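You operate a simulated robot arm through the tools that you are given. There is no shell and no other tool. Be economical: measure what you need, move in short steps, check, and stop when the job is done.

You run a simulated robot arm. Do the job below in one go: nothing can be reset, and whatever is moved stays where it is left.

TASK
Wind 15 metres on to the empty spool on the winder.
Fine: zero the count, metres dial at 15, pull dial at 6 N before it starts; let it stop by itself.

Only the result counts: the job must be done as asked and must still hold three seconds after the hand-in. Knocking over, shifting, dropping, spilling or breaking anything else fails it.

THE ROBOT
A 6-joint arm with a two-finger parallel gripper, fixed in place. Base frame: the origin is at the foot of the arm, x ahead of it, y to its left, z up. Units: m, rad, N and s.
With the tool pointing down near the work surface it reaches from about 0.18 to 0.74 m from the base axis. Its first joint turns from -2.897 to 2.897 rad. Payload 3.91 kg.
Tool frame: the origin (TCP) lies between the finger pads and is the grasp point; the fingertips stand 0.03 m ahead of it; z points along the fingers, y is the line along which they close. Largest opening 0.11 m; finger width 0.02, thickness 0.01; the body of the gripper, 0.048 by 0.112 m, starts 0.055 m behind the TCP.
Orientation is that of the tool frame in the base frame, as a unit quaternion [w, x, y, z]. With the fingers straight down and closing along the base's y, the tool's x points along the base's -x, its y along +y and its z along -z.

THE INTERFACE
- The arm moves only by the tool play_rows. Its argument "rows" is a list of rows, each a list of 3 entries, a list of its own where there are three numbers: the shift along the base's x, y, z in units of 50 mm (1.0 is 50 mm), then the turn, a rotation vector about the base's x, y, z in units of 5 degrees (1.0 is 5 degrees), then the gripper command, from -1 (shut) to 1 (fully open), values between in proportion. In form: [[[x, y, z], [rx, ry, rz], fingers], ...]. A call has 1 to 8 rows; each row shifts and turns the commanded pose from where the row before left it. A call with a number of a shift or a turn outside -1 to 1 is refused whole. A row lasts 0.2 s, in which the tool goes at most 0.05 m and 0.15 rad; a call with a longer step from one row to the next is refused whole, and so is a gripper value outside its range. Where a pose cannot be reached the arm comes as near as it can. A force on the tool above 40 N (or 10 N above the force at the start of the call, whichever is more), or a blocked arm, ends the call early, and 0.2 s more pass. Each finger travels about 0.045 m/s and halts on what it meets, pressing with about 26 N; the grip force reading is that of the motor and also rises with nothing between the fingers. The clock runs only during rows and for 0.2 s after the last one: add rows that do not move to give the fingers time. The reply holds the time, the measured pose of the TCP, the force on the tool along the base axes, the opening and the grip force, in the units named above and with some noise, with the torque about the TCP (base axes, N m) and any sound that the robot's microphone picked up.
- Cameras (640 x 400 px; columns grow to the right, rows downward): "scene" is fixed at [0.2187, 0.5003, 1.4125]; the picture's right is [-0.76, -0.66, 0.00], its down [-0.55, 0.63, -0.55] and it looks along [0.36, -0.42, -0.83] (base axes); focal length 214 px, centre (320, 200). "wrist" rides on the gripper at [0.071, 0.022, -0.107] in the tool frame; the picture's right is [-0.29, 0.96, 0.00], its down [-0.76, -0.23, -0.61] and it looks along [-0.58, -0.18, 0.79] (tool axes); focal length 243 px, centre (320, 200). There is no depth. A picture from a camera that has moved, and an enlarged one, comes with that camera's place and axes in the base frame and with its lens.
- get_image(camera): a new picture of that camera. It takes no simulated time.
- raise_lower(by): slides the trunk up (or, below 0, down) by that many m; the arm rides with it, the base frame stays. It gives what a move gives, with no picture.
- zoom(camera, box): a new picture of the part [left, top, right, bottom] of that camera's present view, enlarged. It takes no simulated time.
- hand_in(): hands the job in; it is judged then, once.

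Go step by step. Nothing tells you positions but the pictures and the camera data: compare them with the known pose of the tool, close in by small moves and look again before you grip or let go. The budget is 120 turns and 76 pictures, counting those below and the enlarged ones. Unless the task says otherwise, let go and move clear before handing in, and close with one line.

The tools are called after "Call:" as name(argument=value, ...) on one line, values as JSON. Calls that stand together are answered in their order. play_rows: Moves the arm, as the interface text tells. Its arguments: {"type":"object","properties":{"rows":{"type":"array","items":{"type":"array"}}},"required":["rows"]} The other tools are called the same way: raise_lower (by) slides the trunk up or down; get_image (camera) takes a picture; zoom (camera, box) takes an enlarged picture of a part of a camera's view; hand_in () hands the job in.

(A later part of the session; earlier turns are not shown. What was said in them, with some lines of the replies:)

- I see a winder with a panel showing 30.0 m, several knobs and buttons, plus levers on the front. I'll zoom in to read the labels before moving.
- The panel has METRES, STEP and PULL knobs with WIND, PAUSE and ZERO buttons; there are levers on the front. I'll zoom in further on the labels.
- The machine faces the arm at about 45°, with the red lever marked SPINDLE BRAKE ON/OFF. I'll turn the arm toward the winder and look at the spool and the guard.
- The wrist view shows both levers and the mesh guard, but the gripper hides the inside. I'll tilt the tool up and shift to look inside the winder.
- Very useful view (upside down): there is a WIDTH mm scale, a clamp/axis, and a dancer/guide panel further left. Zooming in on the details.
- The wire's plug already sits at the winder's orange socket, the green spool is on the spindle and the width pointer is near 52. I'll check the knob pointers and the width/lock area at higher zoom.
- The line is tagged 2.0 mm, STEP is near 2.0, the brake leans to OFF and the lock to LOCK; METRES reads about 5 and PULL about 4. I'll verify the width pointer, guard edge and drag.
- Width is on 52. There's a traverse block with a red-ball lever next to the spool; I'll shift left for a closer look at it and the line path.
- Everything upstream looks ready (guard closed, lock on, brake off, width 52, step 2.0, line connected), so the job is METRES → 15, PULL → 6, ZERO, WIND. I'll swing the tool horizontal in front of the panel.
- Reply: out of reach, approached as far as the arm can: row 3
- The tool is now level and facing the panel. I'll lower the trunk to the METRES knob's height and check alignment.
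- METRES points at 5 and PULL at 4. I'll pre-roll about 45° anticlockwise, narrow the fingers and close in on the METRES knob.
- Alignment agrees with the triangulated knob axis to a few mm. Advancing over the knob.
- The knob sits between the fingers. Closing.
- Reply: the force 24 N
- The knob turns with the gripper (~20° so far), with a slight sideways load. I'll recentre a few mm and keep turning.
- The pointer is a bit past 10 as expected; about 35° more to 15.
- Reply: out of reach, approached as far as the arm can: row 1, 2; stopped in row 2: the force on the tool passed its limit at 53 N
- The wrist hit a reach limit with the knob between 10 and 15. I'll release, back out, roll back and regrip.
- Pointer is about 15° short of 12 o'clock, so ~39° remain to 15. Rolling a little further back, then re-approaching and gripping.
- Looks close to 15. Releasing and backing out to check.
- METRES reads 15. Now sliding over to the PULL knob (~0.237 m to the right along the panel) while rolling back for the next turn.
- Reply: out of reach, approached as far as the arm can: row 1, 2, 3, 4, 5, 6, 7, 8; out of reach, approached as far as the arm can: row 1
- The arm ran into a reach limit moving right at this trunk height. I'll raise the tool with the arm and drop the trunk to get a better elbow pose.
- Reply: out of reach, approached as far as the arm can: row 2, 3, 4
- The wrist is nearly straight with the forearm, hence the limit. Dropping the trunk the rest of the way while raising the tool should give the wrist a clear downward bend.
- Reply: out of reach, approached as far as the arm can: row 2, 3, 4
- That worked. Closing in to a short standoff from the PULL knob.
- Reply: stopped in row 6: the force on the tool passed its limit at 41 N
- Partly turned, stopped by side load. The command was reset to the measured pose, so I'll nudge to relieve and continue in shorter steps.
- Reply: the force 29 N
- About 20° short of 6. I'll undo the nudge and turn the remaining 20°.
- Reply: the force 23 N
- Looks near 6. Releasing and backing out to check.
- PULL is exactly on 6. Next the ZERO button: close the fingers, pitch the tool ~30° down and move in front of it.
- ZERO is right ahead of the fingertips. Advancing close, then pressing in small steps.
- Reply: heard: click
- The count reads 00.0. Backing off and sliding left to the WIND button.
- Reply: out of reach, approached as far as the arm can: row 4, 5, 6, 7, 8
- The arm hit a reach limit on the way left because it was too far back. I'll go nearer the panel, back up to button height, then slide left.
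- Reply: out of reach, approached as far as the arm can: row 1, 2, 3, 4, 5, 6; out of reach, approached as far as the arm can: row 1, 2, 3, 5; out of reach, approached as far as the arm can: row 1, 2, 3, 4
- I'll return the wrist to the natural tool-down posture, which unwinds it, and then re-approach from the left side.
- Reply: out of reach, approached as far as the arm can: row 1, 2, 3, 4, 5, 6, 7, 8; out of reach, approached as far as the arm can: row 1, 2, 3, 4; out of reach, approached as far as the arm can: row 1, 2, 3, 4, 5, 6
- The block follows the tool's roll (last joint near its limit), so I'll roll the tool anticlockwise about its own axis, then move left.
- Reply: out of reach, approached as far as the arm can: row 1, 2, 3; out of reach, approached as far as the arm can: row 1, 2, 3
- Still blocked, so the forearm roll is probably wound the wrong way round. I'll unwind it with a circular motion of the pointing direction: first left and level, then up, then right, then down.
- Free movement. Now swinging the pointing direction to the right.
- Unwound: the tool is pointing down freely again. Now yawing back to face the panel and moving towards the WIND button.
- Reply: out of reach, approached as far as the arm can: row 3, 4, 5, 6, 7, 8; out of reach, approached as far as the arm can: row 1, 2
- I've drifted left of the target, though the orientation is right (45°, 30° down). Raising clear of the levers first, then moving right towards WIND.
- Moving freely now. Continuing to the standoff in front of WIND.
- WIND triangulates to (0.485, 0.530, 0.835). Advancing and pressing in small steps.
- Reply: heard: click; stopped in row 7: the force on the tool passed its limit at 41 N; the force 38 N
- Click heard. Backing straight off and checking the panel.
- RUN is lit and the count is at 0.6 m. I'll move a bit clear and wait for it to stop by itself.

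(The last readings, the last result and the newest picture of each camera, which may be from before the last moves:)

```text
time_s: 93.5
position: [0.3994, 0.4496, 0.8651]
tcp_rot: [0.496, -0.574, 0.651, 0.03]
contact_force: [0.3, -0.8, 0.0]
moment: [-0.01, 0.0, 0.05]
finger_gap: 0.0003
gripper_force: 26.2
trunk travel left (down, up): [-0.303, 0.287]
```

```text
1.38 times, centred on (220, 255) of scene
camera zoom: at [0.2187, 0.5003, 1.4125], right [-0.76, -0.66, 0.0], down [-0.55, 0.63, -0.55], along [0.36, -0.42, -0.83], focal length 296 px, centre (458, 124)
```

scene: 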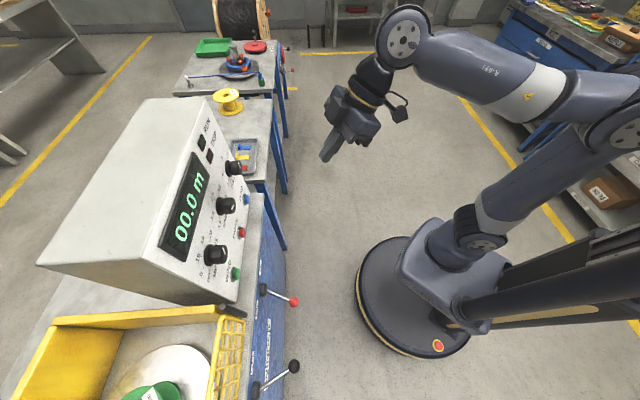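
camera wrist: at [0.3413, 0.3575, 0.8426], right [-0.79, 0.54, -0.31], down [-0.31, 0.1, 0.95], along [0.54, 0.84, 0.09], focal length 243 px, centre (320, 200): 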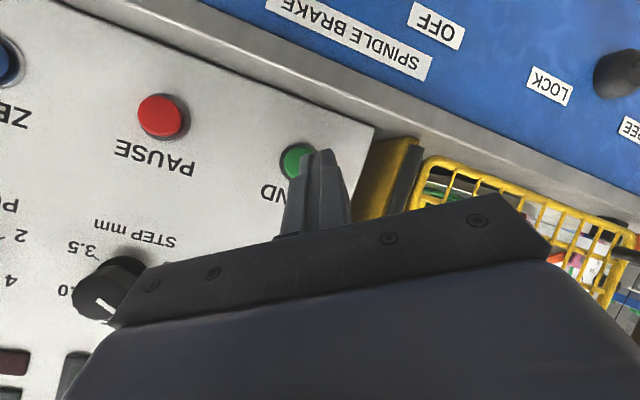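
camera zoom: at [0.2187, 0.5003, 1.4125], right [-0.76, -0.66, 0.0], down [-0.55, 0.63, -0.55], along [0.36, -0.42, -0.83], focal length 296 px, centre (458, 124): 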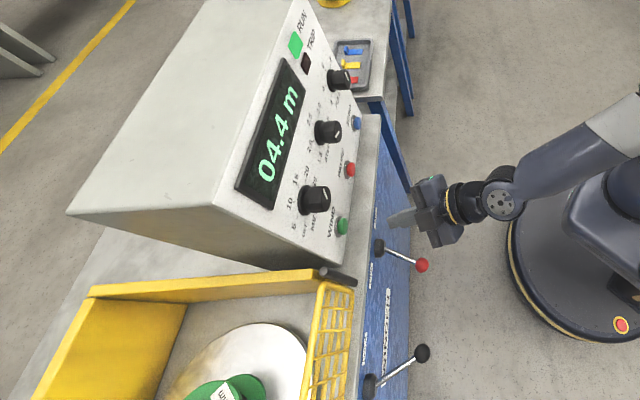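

4.4 m and running smoothly with no TRIP; about 15 s to go.

Call:
play_rows(rows=[[[0, 0, 0], [0, 0, 0], -1], [[0, 0, 0], [0, 0, 0], -1], [[0, 0, 0], [0, 0, 0], -1], [[0, 0, 0], [0, 0, 0], -1], [[0, 0, 0], [0, 0, 0], -1], [[0, 0, 0], [0, 0, 0], -1], [[0, 0, 0], [0, 0, 0], -1], [[0, 0, 0], [0, 0, 0], -1]])

Call:
play_rows(rows=[[[0, 0, 0], [0, 0, 0], -1], [[0, 0, 0], [0, 0, 0], -1], [[0, 0, 0], [0, 0, 0], -1], [[0, 0, 0], [0, 0, 0], -1], [[0, 0, 0], [0, 0, 0], -1], [[0, 0, 0], [0, 0, 0], -1], [[0, 0, 0], [0, 0, 0], -1], [[0, 0, 0], [0, 0, 0], -1]])

Call:
play_rows(rows=[[[0, 0, 0], [0, 0, 0], -1], [[0, 0, 0], [0, 0, 0], -1], [[0, 0, 0], [0, 0, 0], -1], [[0, 0, 0], [0, 0, 0], -1], [[0, 0, 0], [0, 0, 0], -1], [[0, 0, 0], [0, 0, 0], -1], [[0, 0, 0], [0, 0, 0], -1], [[0, 0, 0], [0, 0, 0], -1]])

Call:
play_rows(rows=[[[0, 0, 0], [0, 0, 0], -1], [[0, 0, 0], [0, 0, 0], -1], [[0, 0, 0], [0, 0, 0], -1], [[0, 0, 0], [0, 0, 0], -1], [[0, 0, 0], [0, 0, 0], -1], [[0, 0, 0], [0, 0, 0], -1], [[0, 0, 0], [0, 0, 0], -1], [[0, 0, 0], [0, 0, 0], -1]])

Call:
zoom(camera="scene", box=[100, 110, 340, 400])

```text
time_s: 95.3
position: [0.3998, 0.4483, 0.8641]
tcp_rot: [0.496, -0.573, 0.652, 0.03]
contact_force: [0.2, 1.0, 1.0]
moment: [-0.01, 0.0, -0.01]
finger_gap: 0.0
gripper_force: 26.4
trunk travel left (down, up): [-0.303, 0.287]
```

```text
time_s: 97.1
position: [0.3997, 0.4498, 0.8643]
tcp_rot: [0.495, -0.575, 0.651, 0.029]
contact_force: [0.4, -0.5, 0.9]
moment: [-0.01, 0.03, -0.02]
finger_gap: 0.0
gripper_force: 26.3
trunk travel left (down, up): [-0.303, 0.287]
```

```text
time_s: 98.9
position: [0.3996, 0.4489, 0.8642]
tcp_rot: [0.496, -0.574, 0.651, 0.029]
contact_force: [-0.8, 0.1, 0.5]
moment: [-0.01, -0.03, 0.0]
finger_gap: 0.0004
gripper_force: 26.3
trunk travel left (down, up): [-0.303, 0.287]
```

```text
time_s: 100.7
position: [0.3986, 0.4498, 0.8647]
tcp_rot: [0.495, -0.574, 0.651, 0.029]
contact_force: [0.0, 0.3, 0.2]
moment: [0.02, 0.01, -0.02]
finger_gap: 0.0
gripper_force: 25.6
trunk travel left (down, up): [-0.303, 0.287]
```

```text
1.38 times, centred on (220, 255) of scene
camera zoom: at [0.2187, 0.5003, 1.4125], right [-0.76, -0.66, 0.0], down [-0.55, 0.63, -0.55], along [0.36, -0.42, -0.83], focal length 296 px, centre (458, 124)
```

zoom: 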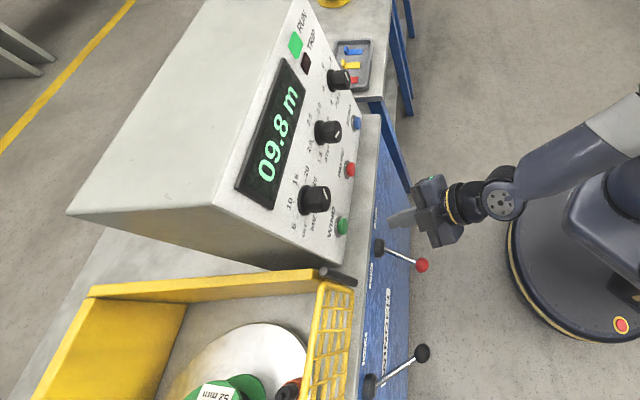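

9.8 m and still running; waiting about 8 s more.

Call:
play_rows(rows=[[[0, 0, 0], [0, 0, 0], -1], [[0, 0, 0], [0, 0, 0], -1], [[0, 0, 0], [0, 0, 0], -1], [[0, 0, 0], [0, 0, 0], -1], [[0, 0, 0], [0, 0, 0], -1], [[0, 0, 0], [0, 0, 0], -1], [[0, 0, 0], [0, 0, 0], -1], [[0, 0, 0], [0, 0, 0], -1]])

Call:
play_rows(rows=[[[0, 0, 0], [0, 0, 0], -1], [[0, 0, 0], [0, 0, 0], -1], [[0, 0, 0], [0, 0, 0], -1], [[0, 0, 0], [0, 0, 0], -1], [[0, 0, 0], [0, 0, 0], -1], [[0, 0, 0], [0, 0, 0], -1], [[0, 0, 0], [0, 0, 0], -1], [[0, 0, 0], [0, 0, 0], -1]])

Call:
play_rows(rows=[[[0, 0, 0], [0, 0, 0], -1], [[0, 0, 0], [0, 0, 0], -1], [[0, 0, 0], [0, 0, 0], -1], [[0, 0, 0], [0, 0, 0], -1], [[0, 0, 0], [0, 0, 0], -1], [[0, 0, 0], [0, 0, 0], -1], [[0, 0, 0], [0, 0, 0], -1], [[0, 0, 0], [0, 0, 0], -1]])

Call:
play_rows(rows=[[[0, 0, 0], [0, 0, 0], -1], [[0, 0, 0], [0, 0, 0], -1], [[0, 0, 0], [0, 0, 0], -1], [[0, 0, 0], [0, 0, 0], -1], [[0, 0, 0], [0, 0, 0], -1], [[0, 0, 0], [0, 0, 0], -1], [[0, 0, 0], [0, 0, 0], -1], [[0, 0, 0], [0, 0, 0], -1]])

Call:
play_rows(rows=[[[0, 0, 0], [0, 0, 0], -1], [[0, 0, 0], [0, 0, 0], -1], [[0, 0, 0], [0, 0, 0], -1], [[0, 0, 0], [0, 0, 0], -1], [[0, 0, 0], [0, 0, 0], -1], [[0, 0, 0], [0, 0, 0], -1], [[0, 0, 0], [0, 0, 0], -1], [[0, 0, 0], [0, 0, 0], -1]])

Call:
zoom(camera="scene", box=[100, 110, 340, 400])

```text
time_s: 102.5
position: [0.3993, 0.4493, 0.8644]
tcp_rot: [0.496, -0.573, 0.652, 0.029]
contact_force: [0.5, 0.1, 0.1]
moment: [-0.01, 0.06, 0.0]
finger_gap: 0.0
gripper_force: 26.3
trunk travel left (down, up): [-0.303, 0.287]
```

```text
time_s: 104.3
position: [0.3995, 0.448, 0.8652]
tcp_rot: [0.495, -0.574, 0.651, 0.029]
contact_force: [0.2, 0.2, -0.1]
moment: [0.02, 0.02, 0.01]
finger_gap: 0.0003
gripper_force: 26.6
trunk travel left (down, up): [-0.303, 0.287]
```

```text
time_s: 106.1
position: [0.3997, 0.4491, 0.865]
tcp_rot: [0.496, -0.574, 0.651, 0.029]
contact_force: [-0.8, -0.1, 0.4]
moment: [-0.03, -0.02, 0.01]
finger_gap: 0.0001
gripper_force: 25.8
trunk travel left (down, up): [-0.303, 0.287]
```

```text
time_s: 107.9
position: [0.3994, 0.4491, 0.8651]
tcp_rot: [0.496, -0.574, 0.651, 0.03]
contact_force: [0.4, 0.1, -0.3]
moment: [0.0, 0.03, 0.0]
finger_gap: 0.0
gripper_force: 26.0
trunk travel left (down, up): [-0.303, 0.287]
```

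```text
time_s: 109.7
position: [0.3989, 0.45, 0.8645]
tcp_rot: [0.496, -0.574, 0.651, 0.03]
contact_force: [0.7, 0.2, 1.2]
moment: [0.01, -0.02, 0.01]
finger_gap: 0.0
gripper_force: 26.1
trunk travel left (down, up): [-0.303, 0.287]
```

```text
1.38 times, centred on (220, 255) of scene
camera zoom: at [0.2187, 0.5003, 1.4125], right [-0.76, -0.66, 0.0], down [-0.55, 0.63, -0.55], along [0.36, -0.42, -0.83], focal length 296 px, centre (458, 124)
```

zoom: 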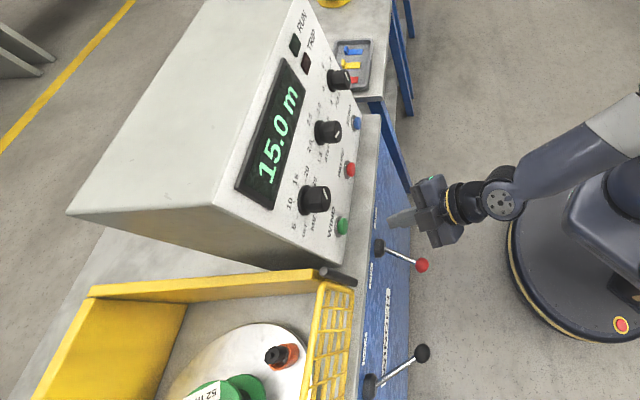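

The winder stopped by itself at 15.0 m; RUN and TRIP are both dark and the arm is clear. Handing in.

Call:
hand_in()

```text
The job is handed in.
```

The winder ran to 15.0 m and stopped by itself. Before it started, I zeroed the count and set the metres dial to 15 and the pull dial to 6 N. I didn't take a close-up of the finished spool.
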